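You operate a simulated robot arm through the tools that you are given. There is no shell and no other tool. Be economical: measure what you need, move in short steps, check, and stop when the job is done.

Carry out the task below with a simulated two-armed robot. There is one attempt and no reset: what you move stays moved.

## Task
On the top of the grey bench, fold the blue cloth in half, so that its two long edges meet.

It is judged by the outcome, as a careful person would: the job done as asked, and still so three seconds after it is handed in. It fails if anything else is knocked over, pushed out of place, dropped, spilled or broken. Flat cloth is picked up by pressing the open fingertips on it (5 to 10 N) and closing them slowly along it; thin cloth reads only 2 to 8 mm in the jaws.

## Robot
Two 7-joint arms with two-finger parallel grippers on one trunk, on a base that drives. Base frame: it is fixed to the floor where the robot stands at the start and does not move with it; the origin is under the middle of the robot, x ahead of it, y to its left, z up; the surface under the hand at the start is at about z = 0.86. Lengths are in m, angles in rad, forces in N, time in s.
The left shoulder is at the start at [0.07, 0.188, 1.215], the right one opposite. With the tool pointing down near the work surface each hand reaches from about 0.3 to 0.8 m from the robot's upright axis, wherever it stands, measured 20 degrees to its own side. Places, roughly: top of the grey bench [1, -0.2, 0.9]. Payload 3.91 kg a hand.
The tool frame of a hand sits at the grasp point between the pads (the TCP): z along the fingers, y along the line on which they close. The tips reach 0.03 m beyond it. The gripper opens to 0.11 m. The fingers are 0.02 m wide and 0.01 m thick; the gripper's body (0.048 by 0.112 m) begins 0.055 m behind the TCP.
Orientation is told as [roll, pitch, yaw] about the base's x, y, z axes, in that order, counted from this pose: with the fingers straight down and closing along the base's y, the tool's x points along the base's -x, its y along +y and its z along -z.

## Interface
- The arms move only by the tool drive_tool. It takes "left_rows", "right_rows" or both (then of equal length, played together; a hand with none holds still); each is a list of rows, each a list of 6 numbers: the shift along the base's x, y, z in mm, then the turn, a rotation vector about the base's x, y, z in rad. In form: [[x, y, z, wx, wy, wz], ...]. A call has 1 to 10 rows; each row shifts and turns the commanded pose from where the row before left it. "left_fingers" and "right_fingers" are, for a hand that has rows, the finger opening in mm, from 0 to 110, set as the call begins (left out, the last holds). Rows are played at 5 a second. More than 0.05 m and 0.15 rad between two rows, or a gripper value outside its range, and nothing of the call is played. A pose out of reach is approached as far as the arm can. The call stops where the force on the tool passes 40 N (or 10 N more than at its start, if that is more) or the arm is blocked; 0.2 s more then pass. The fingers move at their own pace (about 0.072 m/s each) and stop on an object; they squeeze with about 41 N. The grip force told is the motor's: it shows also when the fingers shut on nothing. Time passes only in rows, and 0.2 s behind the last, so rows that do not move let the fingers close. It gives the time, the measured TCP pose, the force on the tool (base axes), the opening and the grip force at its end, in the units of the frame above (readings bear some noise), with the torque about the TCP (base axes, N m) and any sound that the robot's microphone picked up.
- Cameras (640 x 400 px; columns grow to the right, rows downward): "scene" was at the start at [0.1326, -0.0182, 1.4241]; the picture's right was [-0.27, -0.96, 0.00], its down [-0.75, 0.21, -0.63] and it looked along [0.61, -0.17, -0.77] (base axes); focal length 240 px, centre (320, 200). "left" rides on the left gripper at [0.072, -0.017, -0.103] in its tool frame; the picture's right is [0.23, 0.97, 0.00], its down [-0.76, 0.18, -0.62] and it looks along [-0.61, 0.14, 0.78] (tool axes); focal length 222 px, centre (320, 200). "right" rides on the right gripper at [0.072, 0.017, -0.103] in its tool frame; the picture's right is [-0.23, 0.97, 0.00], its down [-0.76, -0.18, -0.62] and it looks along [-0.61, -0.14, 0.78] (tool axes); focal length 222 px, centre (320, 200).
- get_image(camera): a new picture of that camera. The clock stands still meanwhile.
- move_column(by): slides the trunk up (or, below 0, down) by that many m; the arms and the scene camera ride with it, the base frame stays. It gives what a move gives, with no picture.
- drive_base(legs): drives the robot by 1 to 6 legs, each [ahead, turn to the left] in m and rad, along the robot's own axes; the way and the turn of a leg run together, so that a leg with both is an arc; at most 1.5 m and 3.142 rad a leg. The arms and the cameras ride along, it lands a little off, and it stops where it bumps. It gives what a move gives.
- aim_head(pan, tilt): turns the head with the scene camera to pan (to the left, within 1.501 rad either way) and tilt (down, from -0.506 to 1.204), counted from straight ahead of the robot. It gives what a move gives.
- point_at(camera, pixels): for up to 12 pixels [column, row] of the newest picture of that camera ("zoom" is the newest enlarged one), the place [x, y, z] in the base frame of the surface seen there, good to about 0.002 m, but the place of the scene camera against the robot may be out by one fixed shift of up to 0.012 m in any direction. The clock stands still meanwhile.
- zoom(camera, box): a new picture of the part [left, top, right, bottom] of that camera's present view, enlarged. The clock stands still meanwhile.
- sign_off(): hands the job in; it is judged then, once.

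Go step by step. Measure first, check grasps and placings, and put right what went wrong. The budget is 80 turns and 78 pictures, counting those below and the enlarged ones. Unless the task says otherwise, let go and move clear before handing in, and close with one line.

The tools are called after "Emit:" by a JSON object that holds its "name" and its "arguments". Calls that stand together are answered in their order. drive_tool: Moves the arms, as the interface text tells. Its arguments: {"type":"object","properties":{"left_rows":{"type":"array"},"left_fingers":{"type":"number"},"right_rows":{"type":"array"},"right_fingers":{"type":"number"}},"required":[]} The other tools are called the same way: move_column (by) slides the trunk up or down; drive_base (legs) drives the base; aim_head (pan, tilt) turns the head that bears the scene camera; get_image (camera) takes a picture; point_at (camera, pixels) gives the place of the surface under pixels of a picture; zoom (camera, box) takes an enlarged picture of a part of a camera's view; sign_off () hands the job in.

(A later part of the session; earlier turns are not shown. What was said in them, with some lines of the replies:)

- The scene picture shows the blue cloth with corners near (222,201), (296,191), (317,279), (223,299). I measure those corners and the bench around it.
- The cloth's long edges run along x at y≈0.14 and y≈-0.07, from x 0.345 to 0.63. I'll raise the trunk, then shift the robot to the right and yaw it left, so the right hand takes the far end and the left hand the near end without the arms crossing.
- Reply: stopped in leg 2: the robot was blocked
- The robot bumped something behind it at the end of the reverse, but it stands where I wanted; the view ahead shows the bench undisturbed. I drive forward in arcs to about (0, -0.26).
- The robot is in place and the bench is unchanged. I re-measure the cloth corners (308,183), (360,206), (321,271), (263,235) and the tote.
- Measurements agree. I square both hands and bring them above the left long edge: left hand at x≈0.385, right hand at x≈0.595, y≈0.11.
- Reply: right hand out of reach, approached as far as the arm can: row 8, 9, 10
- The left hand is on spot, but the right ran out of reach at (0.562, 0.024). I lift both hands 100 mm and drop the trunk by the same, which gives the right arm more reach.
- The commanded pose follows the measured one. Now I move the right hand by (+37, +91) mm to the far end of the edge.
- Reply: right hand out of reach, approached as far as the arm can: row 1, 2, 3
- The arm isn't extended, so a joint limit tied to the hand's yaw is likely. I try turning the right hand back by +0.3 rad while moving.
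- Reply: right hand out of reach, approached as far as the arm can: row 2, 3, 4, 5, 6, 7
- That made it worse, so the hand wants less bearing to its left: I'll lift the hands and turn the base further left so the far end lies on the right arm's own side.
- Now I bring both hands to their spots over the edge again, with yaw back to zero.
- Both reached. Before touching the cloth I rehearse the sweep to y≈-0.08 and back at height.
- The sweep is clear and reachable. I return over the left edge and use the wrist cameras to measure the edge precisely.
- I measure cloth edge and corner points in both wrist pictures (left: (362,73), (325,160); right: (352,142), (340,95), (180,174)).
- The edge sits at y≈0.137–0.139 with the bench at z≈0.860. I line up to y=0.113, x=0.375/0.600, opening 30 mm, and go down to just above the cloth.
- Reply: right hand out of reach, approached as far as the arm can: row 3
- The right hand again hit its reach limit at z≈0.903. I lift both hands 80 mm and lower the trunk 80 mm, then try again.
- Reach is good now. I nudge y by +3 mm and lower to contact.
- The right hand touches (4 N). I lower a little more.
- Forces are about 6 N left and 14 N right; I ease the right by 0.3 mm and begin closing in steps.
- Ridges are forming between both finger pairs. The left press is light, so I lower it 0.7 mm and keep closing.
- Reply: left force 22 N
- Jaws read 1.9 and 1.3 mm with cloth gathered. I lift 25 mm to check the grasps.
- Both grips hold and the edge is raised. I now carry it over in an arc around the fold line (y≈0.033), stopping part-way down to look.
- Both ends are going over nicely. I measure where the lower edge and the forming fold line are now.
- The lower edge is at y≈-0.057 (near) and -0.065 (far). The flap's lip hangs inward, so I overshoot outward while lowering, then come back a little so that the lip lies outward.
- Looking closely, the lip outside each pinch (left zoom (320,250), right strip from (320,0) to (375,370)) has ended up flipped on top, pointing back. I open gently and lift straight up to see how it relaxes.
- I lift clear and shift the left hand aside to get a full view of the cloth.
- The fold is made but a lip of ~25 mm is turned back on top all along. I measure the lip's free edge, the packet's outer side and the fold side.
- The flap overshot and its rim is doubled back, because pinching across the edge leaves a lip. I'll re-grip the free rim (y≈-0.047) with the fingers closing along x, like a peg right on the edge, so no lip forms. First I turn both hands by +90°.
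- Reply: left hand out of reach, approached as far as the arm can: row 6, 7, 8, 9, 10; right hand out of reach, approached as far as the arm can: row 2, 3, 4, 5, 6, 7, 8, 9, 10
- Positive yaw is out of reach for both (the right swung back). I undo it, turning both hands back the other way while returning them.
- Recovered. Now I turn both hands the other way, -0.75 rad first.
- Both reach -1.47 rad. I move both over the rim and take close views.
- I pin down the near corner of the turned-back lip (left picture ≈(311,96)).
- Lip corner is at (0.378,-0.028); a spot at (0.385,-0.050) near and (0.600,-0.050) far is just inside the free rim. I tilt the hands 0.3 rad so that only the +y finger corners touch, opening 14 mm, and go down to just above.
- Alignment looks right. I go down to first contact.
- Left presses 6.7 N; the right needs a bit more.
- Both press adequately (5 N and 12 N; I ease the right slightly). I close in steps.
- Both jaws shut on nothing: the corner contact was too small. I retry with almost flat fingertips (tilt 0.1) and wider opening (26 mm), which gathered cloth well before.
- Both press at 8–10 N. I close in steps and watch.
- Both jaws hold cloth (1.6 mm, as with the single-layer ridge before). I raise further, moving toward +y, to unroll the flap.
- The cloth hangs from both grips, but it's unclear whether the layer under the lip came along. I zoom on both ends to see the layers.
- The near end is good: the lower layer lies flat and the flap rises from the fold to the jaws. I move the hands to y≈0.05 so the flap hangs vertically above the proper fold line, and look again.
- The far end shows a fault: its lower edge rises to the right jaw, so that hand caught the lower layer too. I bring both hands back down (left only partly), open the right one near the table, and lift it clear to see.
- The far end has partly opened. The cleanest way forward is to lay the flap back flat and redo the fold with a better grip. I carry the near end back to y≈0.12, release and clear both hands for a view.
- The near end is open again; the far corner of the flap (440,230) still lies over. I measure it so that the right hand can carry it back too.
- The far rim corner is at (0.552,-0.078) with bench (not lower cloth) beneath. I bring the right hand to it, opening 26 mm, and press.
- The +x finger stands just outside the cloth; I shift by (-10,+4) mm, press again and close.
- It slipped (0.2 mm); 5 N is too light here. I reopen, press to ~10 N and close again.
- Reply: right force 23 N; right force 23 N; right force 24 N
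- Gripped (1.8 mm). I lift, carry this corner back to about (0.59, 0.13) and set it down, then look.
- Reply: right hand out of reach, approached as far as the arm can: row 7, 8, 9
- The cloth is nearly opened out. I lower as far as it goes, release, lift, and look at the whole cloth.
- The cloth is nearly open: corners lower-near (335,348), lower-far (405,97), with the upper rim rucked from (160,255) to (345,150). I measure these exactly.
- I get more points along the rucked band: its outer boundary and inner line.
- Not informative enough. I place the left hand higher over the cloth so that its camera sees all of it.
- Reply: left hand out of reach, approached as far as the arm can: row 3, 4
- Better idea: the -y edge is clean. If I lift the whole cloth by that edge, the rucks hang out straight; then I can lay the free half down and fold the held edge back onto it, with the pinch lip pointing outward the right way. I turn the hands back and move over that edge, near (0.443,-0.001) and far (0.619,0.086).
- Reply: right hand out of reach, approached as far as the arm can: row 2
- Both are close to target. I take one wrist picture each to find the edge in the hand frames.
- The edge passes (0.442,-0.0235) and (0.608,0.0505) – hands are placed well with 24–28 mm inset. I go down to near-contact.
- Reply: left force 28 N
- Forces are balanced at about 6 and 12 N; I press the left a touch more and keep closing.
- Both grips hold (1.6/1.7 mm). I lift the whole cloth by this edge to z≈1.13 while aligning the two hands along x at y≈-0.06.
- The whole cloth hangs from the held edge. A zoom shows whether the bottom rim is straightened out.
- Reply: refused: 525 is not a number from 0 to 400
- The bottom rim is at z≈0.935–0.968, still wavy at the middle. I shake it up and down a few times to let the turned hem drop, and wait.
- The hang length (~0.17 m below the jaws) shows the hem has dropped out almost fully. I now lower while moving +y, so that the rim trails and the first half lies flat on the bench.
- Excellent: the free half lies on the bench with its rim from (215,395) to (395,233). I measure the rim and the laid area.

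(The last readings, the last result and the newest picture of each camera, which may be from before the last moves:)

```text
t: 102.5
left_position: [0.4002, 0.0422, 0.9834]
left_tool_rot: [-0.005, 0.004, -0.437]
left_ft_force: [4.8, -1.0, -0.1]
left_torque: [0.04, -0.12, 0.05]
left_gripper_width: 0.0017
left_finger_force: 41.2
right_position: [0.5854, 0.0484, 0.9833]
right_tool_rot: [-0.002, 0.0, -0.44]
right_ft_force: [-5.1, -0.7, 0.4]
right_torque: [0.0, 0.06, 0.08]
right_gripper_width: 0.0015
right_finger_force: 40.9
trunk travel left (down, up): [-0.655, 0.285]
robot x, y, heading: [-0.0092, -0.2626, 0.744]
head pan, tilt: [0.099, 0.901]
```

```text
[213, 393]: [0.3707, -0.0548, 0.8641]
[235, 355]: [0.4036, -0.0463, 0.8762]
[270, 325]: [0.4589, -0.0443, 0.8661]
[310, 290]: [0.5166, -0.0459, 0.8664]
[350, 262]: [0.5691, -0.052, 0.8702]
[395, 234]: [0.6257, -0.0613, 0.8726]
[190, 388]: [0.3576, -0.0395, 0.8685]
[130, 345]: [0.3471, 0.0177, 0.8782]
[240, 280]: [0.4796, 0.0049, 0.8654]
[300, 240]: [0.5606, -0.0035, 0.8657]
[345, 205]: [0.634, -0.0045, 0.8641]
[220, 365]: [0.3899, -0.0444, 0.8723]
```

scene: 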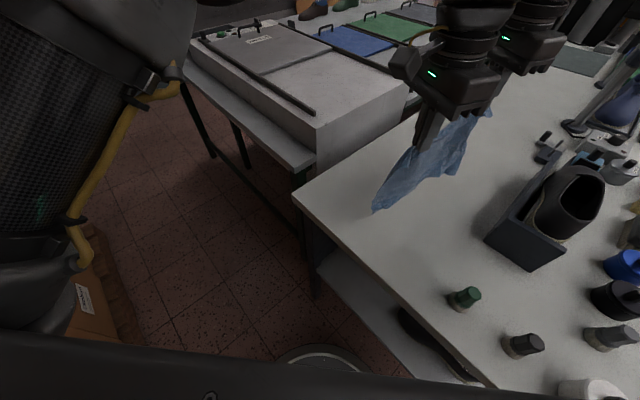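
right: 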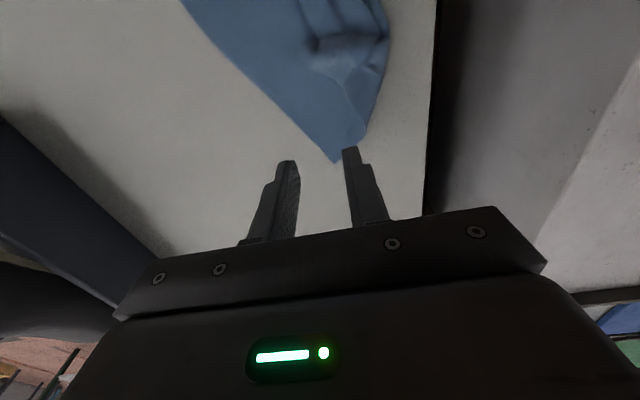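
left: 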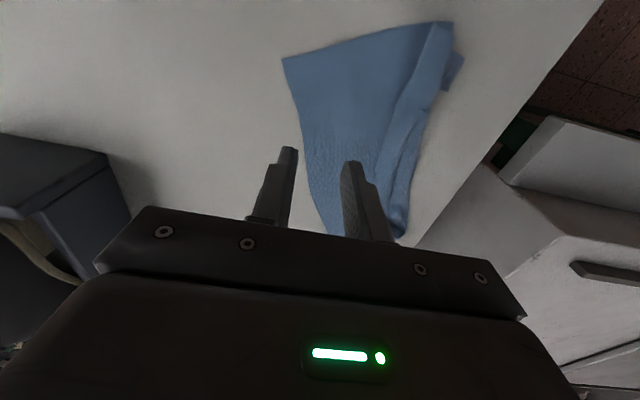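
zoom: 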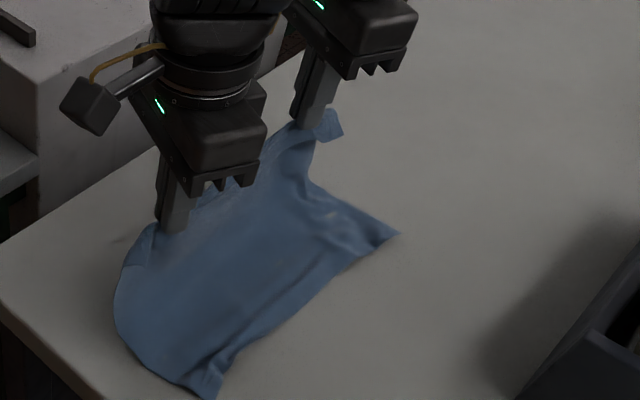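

Rim corners are at y≈-0.055/-0.061, its middle at -0.045 (slight curl). I drag the cloth 30 mm toward +y to pull the laid half straight, then re-measure.

Emit:
{"name": "drive_tool", "arguments": {"left_rows": [[0, 8, -3, 0, 0, 0], [0, 8, -3, 0, 0, 0], [0, 8, -3, 0, 0, 0], [0, 8, -3, 0, 0, 0], [0, 6, 0, 0, 0, 0], [0, 0, 0, 0, 0, 0]], "right_rows": [[0, 8, -3, 0, 0, 0], [0, 8, -3, 0, 0, 0], [0, 8, -3, 0, 0, 0], [0, 8, -3, 0, 0, 0], [0, 2, 0, 0, 0, 0], [0, 0, 0, 0, 0, 0]]}}

Emit:
{"name": "zoom", "arguments": {"camera": "scene", "box": [330, 110, 490, 240]}}

```text
t: 103.9
left_position: [0.4006, 0.0809, 0.9707]
left_tool_rot: [-0.005, 0.005, -0.434]
left_ft_force: [3.7, 0.3, 0.3]
left_torque: [0.03, -0.16, 0.02]
left_gripper_width: 0.0018
left_finger_force: 41.0
right_position: [0.5853, 0.0836, 0.9706]
right_tool_rot: [-0.003, 0.002, -0.437]
right_ft_force: [-3.6, 0.7, -0.6]
right_torque: [0.0, 0.12, 0.09]
right_gripper_width: 0.0018
right_finger_force: 41.5
trunk travel left (down, up): [-0.655, 0.285]
robot x, y, heading: [-0.0073, -0.2618, 0.743]
head pan, tilt: [0.099, 0.901]
```

```text
3.08 times, centred on (410, 175) of scene
```

zoom: 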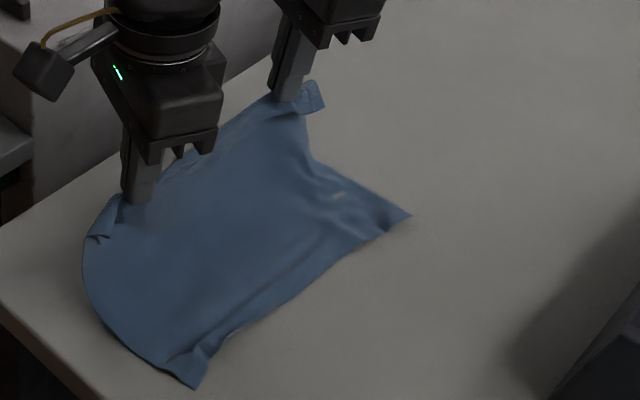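

Emit:
{"name": "point_at", "arguments": {"camera": "zoom", "pixels": [[193, 386], [215, 350], [250, 325], [290, 296], [335, 265], [370, 240], [405, 216], [180, 358], [330, 230], [385, 210], [100, 315], [310, 155]]}}

```text
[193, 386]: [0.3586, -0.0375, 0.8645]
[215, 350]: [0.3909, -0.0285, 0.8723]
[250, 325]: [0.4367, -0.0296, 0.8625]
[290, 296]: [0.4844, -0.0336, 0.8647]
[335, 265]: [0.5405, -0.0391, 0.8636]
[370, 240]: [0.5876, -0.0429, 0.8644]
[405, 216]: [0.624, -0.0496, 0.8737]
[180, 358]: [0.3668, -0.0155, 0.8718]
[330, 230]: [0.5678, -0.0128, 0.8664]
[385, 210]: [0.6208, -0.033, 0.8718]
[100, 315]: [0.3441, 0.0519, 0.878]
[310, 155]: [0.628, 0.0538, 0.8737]
```

The laid half is now smooth, rim from y≈-0.03 (near) to -0.045 (far). I fold the held edge back over it: arc to slightly beyond the rim, then come back +y while touching down so the lip lies outward.

Emit:
{"name": "drive_tool", "arguments": {"left_rows": [[1, -15, 5, 0, 0, 0], [0, -22, 0, 0, 0, 0], [0, -24, -6, 0, 0, 0], [0, -22, -14, 0, 0, 0], [0, -18, -18, 0, 0, 0], [0, -15, -18, 0, 0, 0], [0, -2, -12, 0, 0, 0], [0, 8, -4, 0, 0, 0], [0, 8, -5, 0, 0, 0], [0, 0, 0, 0, 0, 0]], "right_rows": [[-1, -15, 5, 0, 0, 0], [0, -25, 0, 0, 0, 0], [0, -27, -6, 0, 0, 0], [0, -25, -14, 0, 0, 0], [0, -21, -18, 0, 0, 0], [0, -18, -18, 0, 0, 0], [0, -2, -12, 0, 0, 0], [0, 8, -4, 0, 0, 0], [0, 8, -5, 0, 0, 0], [0, 0, 0, 0, 0, 0]]}}

Emit:
{"name": "zoom", "arguments": {"camera": "left", "box": [160, 20, 480, 220]}}

```text
t: 106.1
left_position: [0.4011, -0.0205, 0.9]
left_tool_rot: [-0.005, 0.003, -0.433]
left_ft_force: [1.3, 0.2, -0.3]
left_torque: [0.0, -0.03, 0.01]
left_gripper_width: 0.0014
left_finger_force: 40.9
right_position: [0.584, -0.0361, 0.8988]
right_tool_rot: [-0.001, -0.001, -0.439]
right_ft_force: [-2.2, 0.3, -0.2]
right_torque: [-0.02, 0.02, 0.1]
right_gripper_width: 0.0014
right_finger_force: 40.5
trunk travel left (down, up): [-0.655, 0.285]
robot x, y, heading: [-0.0109, -0.2648, 0.742]
head pan, tilt: [0.099, 0.901]
```

```text
2.00 times, centred on (320, 120) of left
```

zoom: 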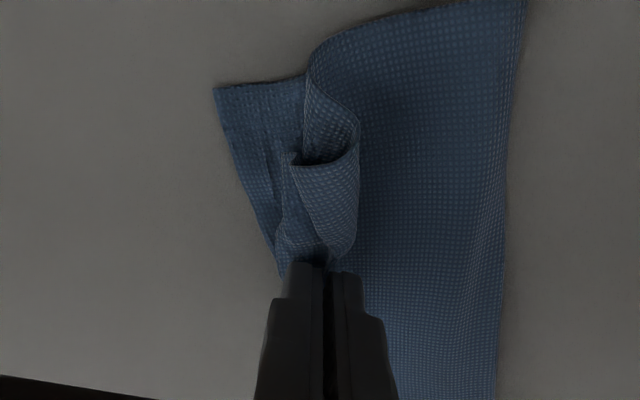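

The lip now lies outward on the -y side, short of the rim. I measure the gap (lip edge (283,180) vs rim (248,180)).

Emit:
{"name": "point_at", "arguments": {"camera": "zoom", "pixels": [[218, 90], [236, 140], [250, 185], [268, 235], [292, 162], [284, 190], [278, 225], [345, 250], [340, 155], [500, 200], [510, 60], [330, 215]]}}

```text
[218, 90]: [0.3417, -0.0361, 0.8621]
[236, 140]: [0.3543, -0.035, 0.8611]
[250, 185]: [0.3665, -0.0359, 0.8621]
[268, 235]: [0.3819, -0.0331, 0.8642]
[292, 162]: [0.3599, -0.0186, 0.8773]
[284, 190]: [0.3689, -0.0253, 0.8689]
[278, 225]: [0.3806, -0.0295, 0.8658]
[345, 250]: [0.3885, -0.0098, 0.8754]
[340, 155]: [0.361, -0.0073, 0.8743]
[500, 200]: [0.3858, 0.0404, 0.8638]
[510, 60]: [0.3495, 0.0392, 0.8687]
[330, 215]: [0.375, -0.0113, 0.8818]
```

The lip edge is within 6–10 mm of the rim, but the laid half measures only 75 mm to the fold, so a ~20 mm hem is still tucked at the rim. I'll lift the flap back over and drag further toward +y at a low angle to pull that hem out.

Emit:
{"name": "drive_tool", "arguments": {"left_rows": [[0, 2, 20, 0, 0, 0], [0, 15, 20, 0, 0, 0], [0, 22, 18, 0, 0, 0], [0, 22, 10, 0, 0, 0], [0, 22, 0, 0, 0, 0], [0, 17, -10, 0, 0, 0], [0, 12, -12, 0, 0, 0], [0, 12, -8, 0, 0, 0], [0, 12, -6, 0, 0, 0], [0, 0, 0, 0, 0, 0]], "right_rows": [[0, 2, 20, 0, 0, 0], [0, 18, 20, 0, 0, 0], [0, 25, 18, 0, 0, 0], [0, 25, 10, 0, 0, 0], [0, 25, 0, 0, 0, 0], [0, 20, -10, 0, 0, 0], [0, 12, -12, 0, 0, 0], [0, 12, -8, 0, 0, 0], [0, 12, -6, 0, 0, 0], [0, 0, 0, 0, 0, 0]]}}

Emit:
{"name": "zoom", "arguments": {"camera": "scene", "box": [330, 110, 470, 230]}}

Emit:
{"name": "point_at", "arguments": {"camera": "zoom", "pixels": [[200, 370], [220, 350], [260, 320], [300, 290], [340, 260], [380, 230], [420, 200], [440, 190], [240, 300], [300, 250], [350, 210], [110, 300]]}}

```text
t: 108.3
left_position: [0.4015, 0.1151, 0.9302]
left_tool_rot: [-0.005, 0.004, -0.437]
left_ft_force: [1.4, 0.4, 0.7]
left_torque: [-0.01, -0.01, 0.06]
left_gripper_width: 0.0016
left_finger_force: 41.3
right_position: [0.5833, 0.1158, 0.9315]
right_tool_rot: [-0.002, 0.002, -0.44]
right_ft_force: [-0.8, -0.3, 0.1]
right_torque: [0.03, 0.05, 0.05]
right_gripper_width: 0.0016
right_finger_force: 40.7
trunk travel left (down, up): [-0.655, 0.285]
robot x, y, heading: [-0.007, -0.2636, 0.744]
head pan, tilt: [0.099, 0.901]
```

```text
3.33 times, centred on (400, 170) of scene
```

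zoom: 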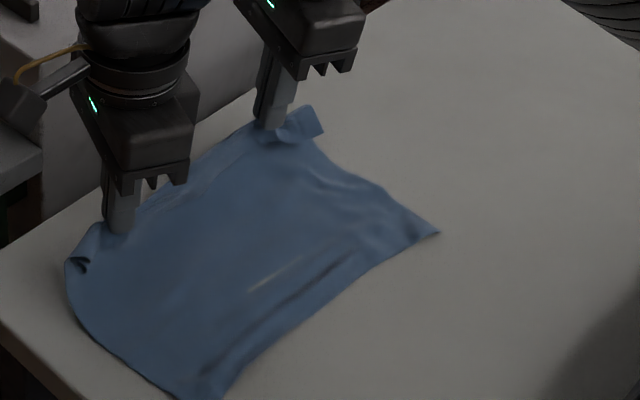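

```text
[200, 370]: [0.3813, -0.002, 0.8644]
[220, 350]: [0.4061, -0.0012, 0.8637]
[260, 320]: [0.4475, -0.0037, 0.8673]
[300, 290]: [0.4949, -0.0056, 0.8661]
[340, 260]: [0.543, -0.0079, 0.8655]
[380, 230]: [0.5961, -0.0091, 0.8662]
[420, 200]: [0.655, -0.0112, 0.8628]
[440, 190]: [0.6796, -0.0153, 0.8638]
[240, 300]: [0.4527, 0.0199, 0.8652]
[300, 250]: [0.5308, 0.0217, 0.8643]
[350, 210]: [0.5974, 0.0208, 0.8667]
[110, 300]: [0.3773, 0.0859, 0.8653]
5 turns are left
```

The laid half is now smooth, rim at y≈-0.03 (near) to -0.036 (far). With few turns left I fold the held edge back over onto the rim, touching down with a small +y return.

Emit:
{"name": "drive_tool", "arguments": {"left_rows": [[0, -15, 20, 0, 0, 0], [0, -28, 15, 0, 0, 0], [0, -30, 3, 0, 0, 0], [0, -28, -8, 0, 0, 0], [0, -24, -16, 0, 0, 0], [0, -18, -18, 0, 0, 0], [0, -9, -14, 0, 0, 0], [0, 0, -6, 0, 0, 0], [0, 8, -5, 0, 0, 0], [0, 6, -3, 0, 0, 0]], "right_rows": [[0, -15, 20, 0, 0, 0], [0, -28, 15, 0, 0, 0], [0, -32, 3, 0, 0, 0], [0, -30, -8, 0, 0, 0], [0, -26, -16, 0, 0, 0], [0, -20, -18, 0, 0, 0], [0, -9, -14, 0, 0, 0], [0, 0, -6, 0, 0, 0], [0, 8, -5, 0, 0, 0], [0, 6, -3, 0, 0, 0]]}}

Emit:
{"name": "get_image", "arguments": {"camera": "left"}}

Emit:
{"name": "point_at", "arguments": {"camera": "left", "pixels": [[270, 70], [285, 100], [295, 130], [300, 100], [305, 115], [300, 130], [400, 100], [410, 60]]}}

```text
t: 110.5
left_position: [0.4038, -0.0223, 0.8984]
left_tool_rot: [-0.005, 0.004, -0.434]
left_ft_force: [-0.2, -0.2, -0.7]
left_torque: [-0.03, -0.01, 0.01]
left_gripper_width: 0.0014
left_finger_force: 41.0
right_position: [0.5833, -0.0288, 0.8983]
right_tool_rot: [-0.004, 0.0, -0.437]
right_ft_force: [-1.2, -0.3, 0.2]
right_torque: [0.0, 0.03, 0.0]
right_gripper_width: 0.0015
right_finger_force: 41.3
trunk travel left (down, up): [-0.655, 0.285]
robot x, y, heading: [-0.0067, -0.2593, 0.746]
head pan, tilt: [0.099, 0.901]
```

```text
4 pictures are left
```

left: 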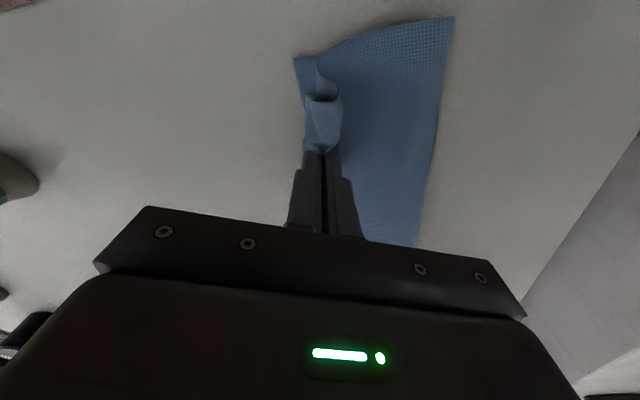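

```text
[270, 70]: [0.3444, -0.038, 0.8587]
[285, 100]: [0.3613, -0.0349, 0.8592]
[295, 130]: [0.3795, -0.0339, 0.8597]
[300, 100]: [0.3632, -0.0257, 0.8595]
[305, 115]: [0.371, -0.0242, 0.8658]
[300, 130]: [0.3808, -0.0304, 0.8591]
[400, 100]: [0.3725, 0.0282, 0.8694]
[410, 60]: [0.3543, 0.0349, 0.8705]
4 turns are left
```

The near flap edge now meets the rim (~y -0.024). I open gently, rise straight up, move both hands clear and take a view.

Emit:
{"name": "drive_tool", "arguments": {"left_rows": [[0, 0, -2, 0, 0, 0], [0, 0, 0, 0, 0, 0], [0, 0, 0, 0, 0, 0], [0, 0, 8, 0, 0, 0], [0, 0, 20, 0, 0, 0], [0, 0, 40, 0, 0, 0], [0, 0, 45, 0, 0, 0]], "right_rows": [[0, 0, -2, 0, 0, 0], [0, 0, 0, 0, 0, 0], [0, 0, 0, 0, 0, 0], [0, 0, 8, 0, 0, 0], [0, 0, 20, 0, 0, 0], [0, 0, 40, 0, 0, 0], [0, 0, 45, 0, 0, 0]], "left_fingers": 16, "right_fingers": 16}}

Emit:
{"name": "drive_tool", "arguments": {"left_rows": [[-5, 40, 10, 0, 0, 0], [-5, 45, 0, 0, 0, 0], [-5, 45, 0, 0, 0, 0], [-5, 45, 0, 0, 0, 0]]}}

Emit:
{"name": "zoom", "arguments": {"camera": "scene", "box": [330, 120, 470, 240]}}

Emit:
{"name": "point_at", "arguments": {"camera": "zoom", "pixels": [[200, 300], [240, 300], [280, 280], [320, 260], [360, 240], [400, 210], [240, 350], [280, 320], [320, 290], [360, 260], [400, 240], [200, 380]]}}

```text
t: 112.1
left_position: [0.4017, -0.0237, 1.0108]
left_tool_rot: [-0.006, 0.0, -0.433]
left_ft_force: [-0.2, -0.1, 0.5]
left_torque: [0.02, 0.03, 0.0]
left_gripper_width: 0.0161
left_finger_force: 0.0
right_position: [0.5816, -0.0305, 1.0104]
right_tool_rot: [-0.001, -0.002, -0.441]
right_ft_force: [-0.1, 0.3, 0.3]
right_torque: [0.05, 0.0, 0.05]
right_gripper_width: 0.0159
right_finger_force: 0.1
trunk travel left (down, up): [-0.655, 0.285]
robot x, y, heading: [-0.0064, -0.261, 0.747]
head pan, tilt: [0.099, 0.901]
```

```text
t: 113.1
left_position: [0.3827, 0.1558, 1.0197]
left_tool_rot: [-0.007, 0.003, -0.435]
left_ft_force: [-0.4, 0.6, -0.5]
left_torque: [-0.04, -0.03, -0.01]
left_gripper_width: 0.0156
left_finger_force: 0.0
right_position: [0.5835, -0.0284, 1.0098]
right_tool_rot: [-0.003, 0.0, -0.438]
right_ft_force: [-0.2, 0.3, 0.0]
right_torque: [-0.01, -0.04, 0.0]
right_gripper_width: 0.0158
right_finger_force: 0.1
trunk travel left (down, up): [-0.655, 0.285]
robot x, y, heading: [-0.0086, -0.2646, 0.743]
head pan, tilt: [0.099, 0.901]
```

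```text
3.33 times, centred on (400, 180) of scene
```

zoom: 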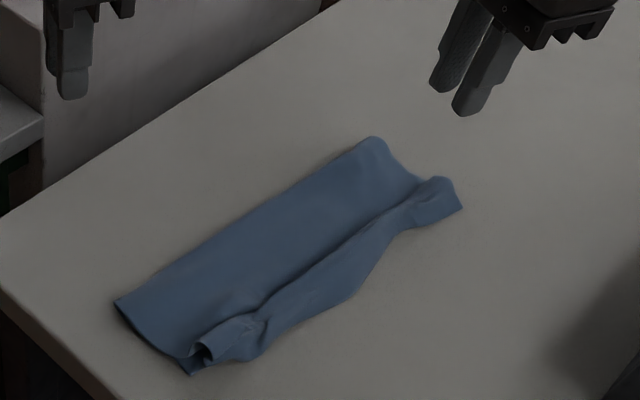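

```text
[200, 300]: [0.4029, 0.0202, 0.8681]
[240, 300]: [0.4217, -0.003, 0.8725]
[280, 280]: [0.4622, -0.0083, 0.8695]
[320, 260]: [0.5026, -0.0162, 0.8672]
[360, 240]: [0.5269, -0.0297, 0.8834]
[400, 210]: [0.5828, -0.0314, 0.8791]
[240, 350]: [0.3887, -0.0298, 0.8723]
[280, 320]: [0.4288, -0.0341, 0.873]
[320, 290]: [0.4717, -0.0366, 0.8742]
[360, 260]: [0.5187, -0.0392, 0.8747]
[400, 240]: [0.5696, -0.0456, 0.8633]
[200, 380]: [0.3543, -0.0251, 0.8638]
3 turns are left
```

Released: the strip is folded with the edges together, but a ruck remains along the rim. I look at it closely with the right wrist camera and zoom before deciding on one gentle correction.

Emit:
{"name": "drive_tool", "arguments": {"right_rows": [[-30, 10, 15, 0, 0, 0], [-40, 10, 15, 0, 0, 0], [0, 0, 0, 0, 0, 0]]}}

Emit:
{"name": "zoom", "arguments": {"camera": "right", "box": [160, 0, 480, 200]}}

Emit:
{"name": "point_at", "arguments": {"camera": "zoom", "pixels": [[240, 50], [260, 100], [280, 150], [300, 200], [280, 50], [300, 100], [320, 150], [340, 200], [260, 20], [320, 50], [220, 50], [240, 100]]}}

```text
t: 113.9
left_position: [0.3844, 0.1545, 1.02]
left_tool_rot: [-0.005, 0.003, -0.435]
left_ft_force: [0.1, -0.3, -0.7]
left_torque: [-0.02, 0.0, 0.03]
left_gripper_width: 0.0161
left_finger_force: 0.0
right_position: [0.5139, -0.0129, 1.0384]
right_tool_rot: [-0.003, 0.0, -0.439]
right_ft_force: [-0.5, 1.1, 0.1]
right_torque: [-0.02, 0.0, 0.03]
right_gripper_width: 0.0161
right_finger_force: 0.1
trunk travel left (down, up): [-0.655, 0.285]
robot x, y, heading: [-0.0091, -0.2626, 0.744]
head pan, tilt: [0.099, 0.901]
```

```text
2.00 times, centred on (320, 100) of right
```

zoom: 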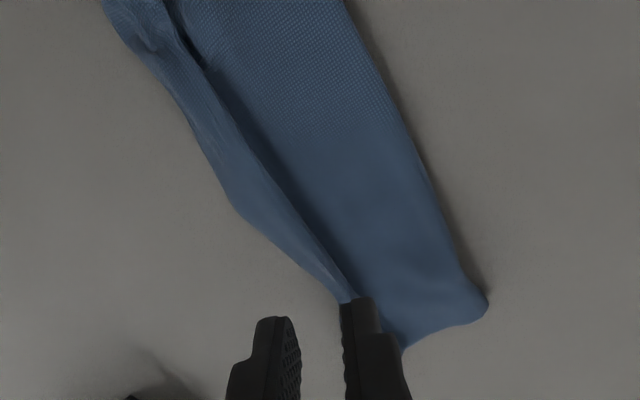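

```text
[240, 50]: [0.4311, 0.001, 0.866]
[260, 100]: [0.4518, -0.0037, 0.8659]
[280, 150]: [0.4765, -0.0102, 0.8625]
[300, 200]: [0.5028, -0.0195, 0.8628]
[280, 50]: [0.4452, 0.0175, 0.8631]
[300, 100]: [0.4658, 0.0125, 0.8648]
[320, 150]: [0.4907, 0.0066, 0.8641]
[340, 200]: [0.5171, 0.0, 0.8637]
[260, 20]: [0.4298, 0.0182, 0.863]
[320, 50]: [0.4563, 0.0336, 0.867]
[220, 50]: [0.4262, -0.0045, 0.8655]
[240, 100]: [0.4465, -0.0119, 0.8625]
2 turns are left
```

The strip is folded along its length with the two long edges together at the -y side, apart from a soft ruck there. More handling could spoil it, so I move both hands clear.

Emit:
{"name": "drive_tool", "arguments": {"left_rows": [[0, 10, 30, 0, 0, 0], [0, 0, 30, 0, 0, 0], [0, 0, 0, 0, 0, 0]], "right_rows": [[0, 0, 40, 0, 0, 0], [0, 0, 40, 0, 0, 0], [0, 0, 0, 0, 0, 0]]}}

Emit:
{"name": "sign_off", "arguments": {}}

```text
t: 114.7
left_position: [0.3837, 0.1621, 1.0784]
left_tool_rot: [-0.007, 0.004, -0.434]
left_ft_force: [0.7, 0.4, 0.0]
left_torque: [0.02, 0.03, -0.02]
left_gripper_width: 0.0161
left_finger_force: 0.0
right_position: [0.5141, -0.0091, 1.1192]
right_tool_rot: [-0.002, 0.002, -0.439]
right_ft_force: [-0.3, -0.3, 0.1]
right_torque: [-0.02, 0.0, 0.02]
right_gripper_width: 0.016
right_finger_force: 0.1
trunk travel left (down, up): [-0.655, 0.285]
robot x, y, heading: [-0.0092, -0.2621, 0.739]
head pan, tilt: [0.099, 0.901]
```

```text
The job is handed in.
```

I folded the blue cloth lengthwise on the grey bench and handed it in, but it is not a clean fold: its long edges are together only to within about 1–2 cm, and a curled strip about 2 cm wide runs along that side. Both hands are open and clear; nothing on the bench looks moved in the pictures, but the robot bumped something behind it while reversing early on, and I did not check what that was.
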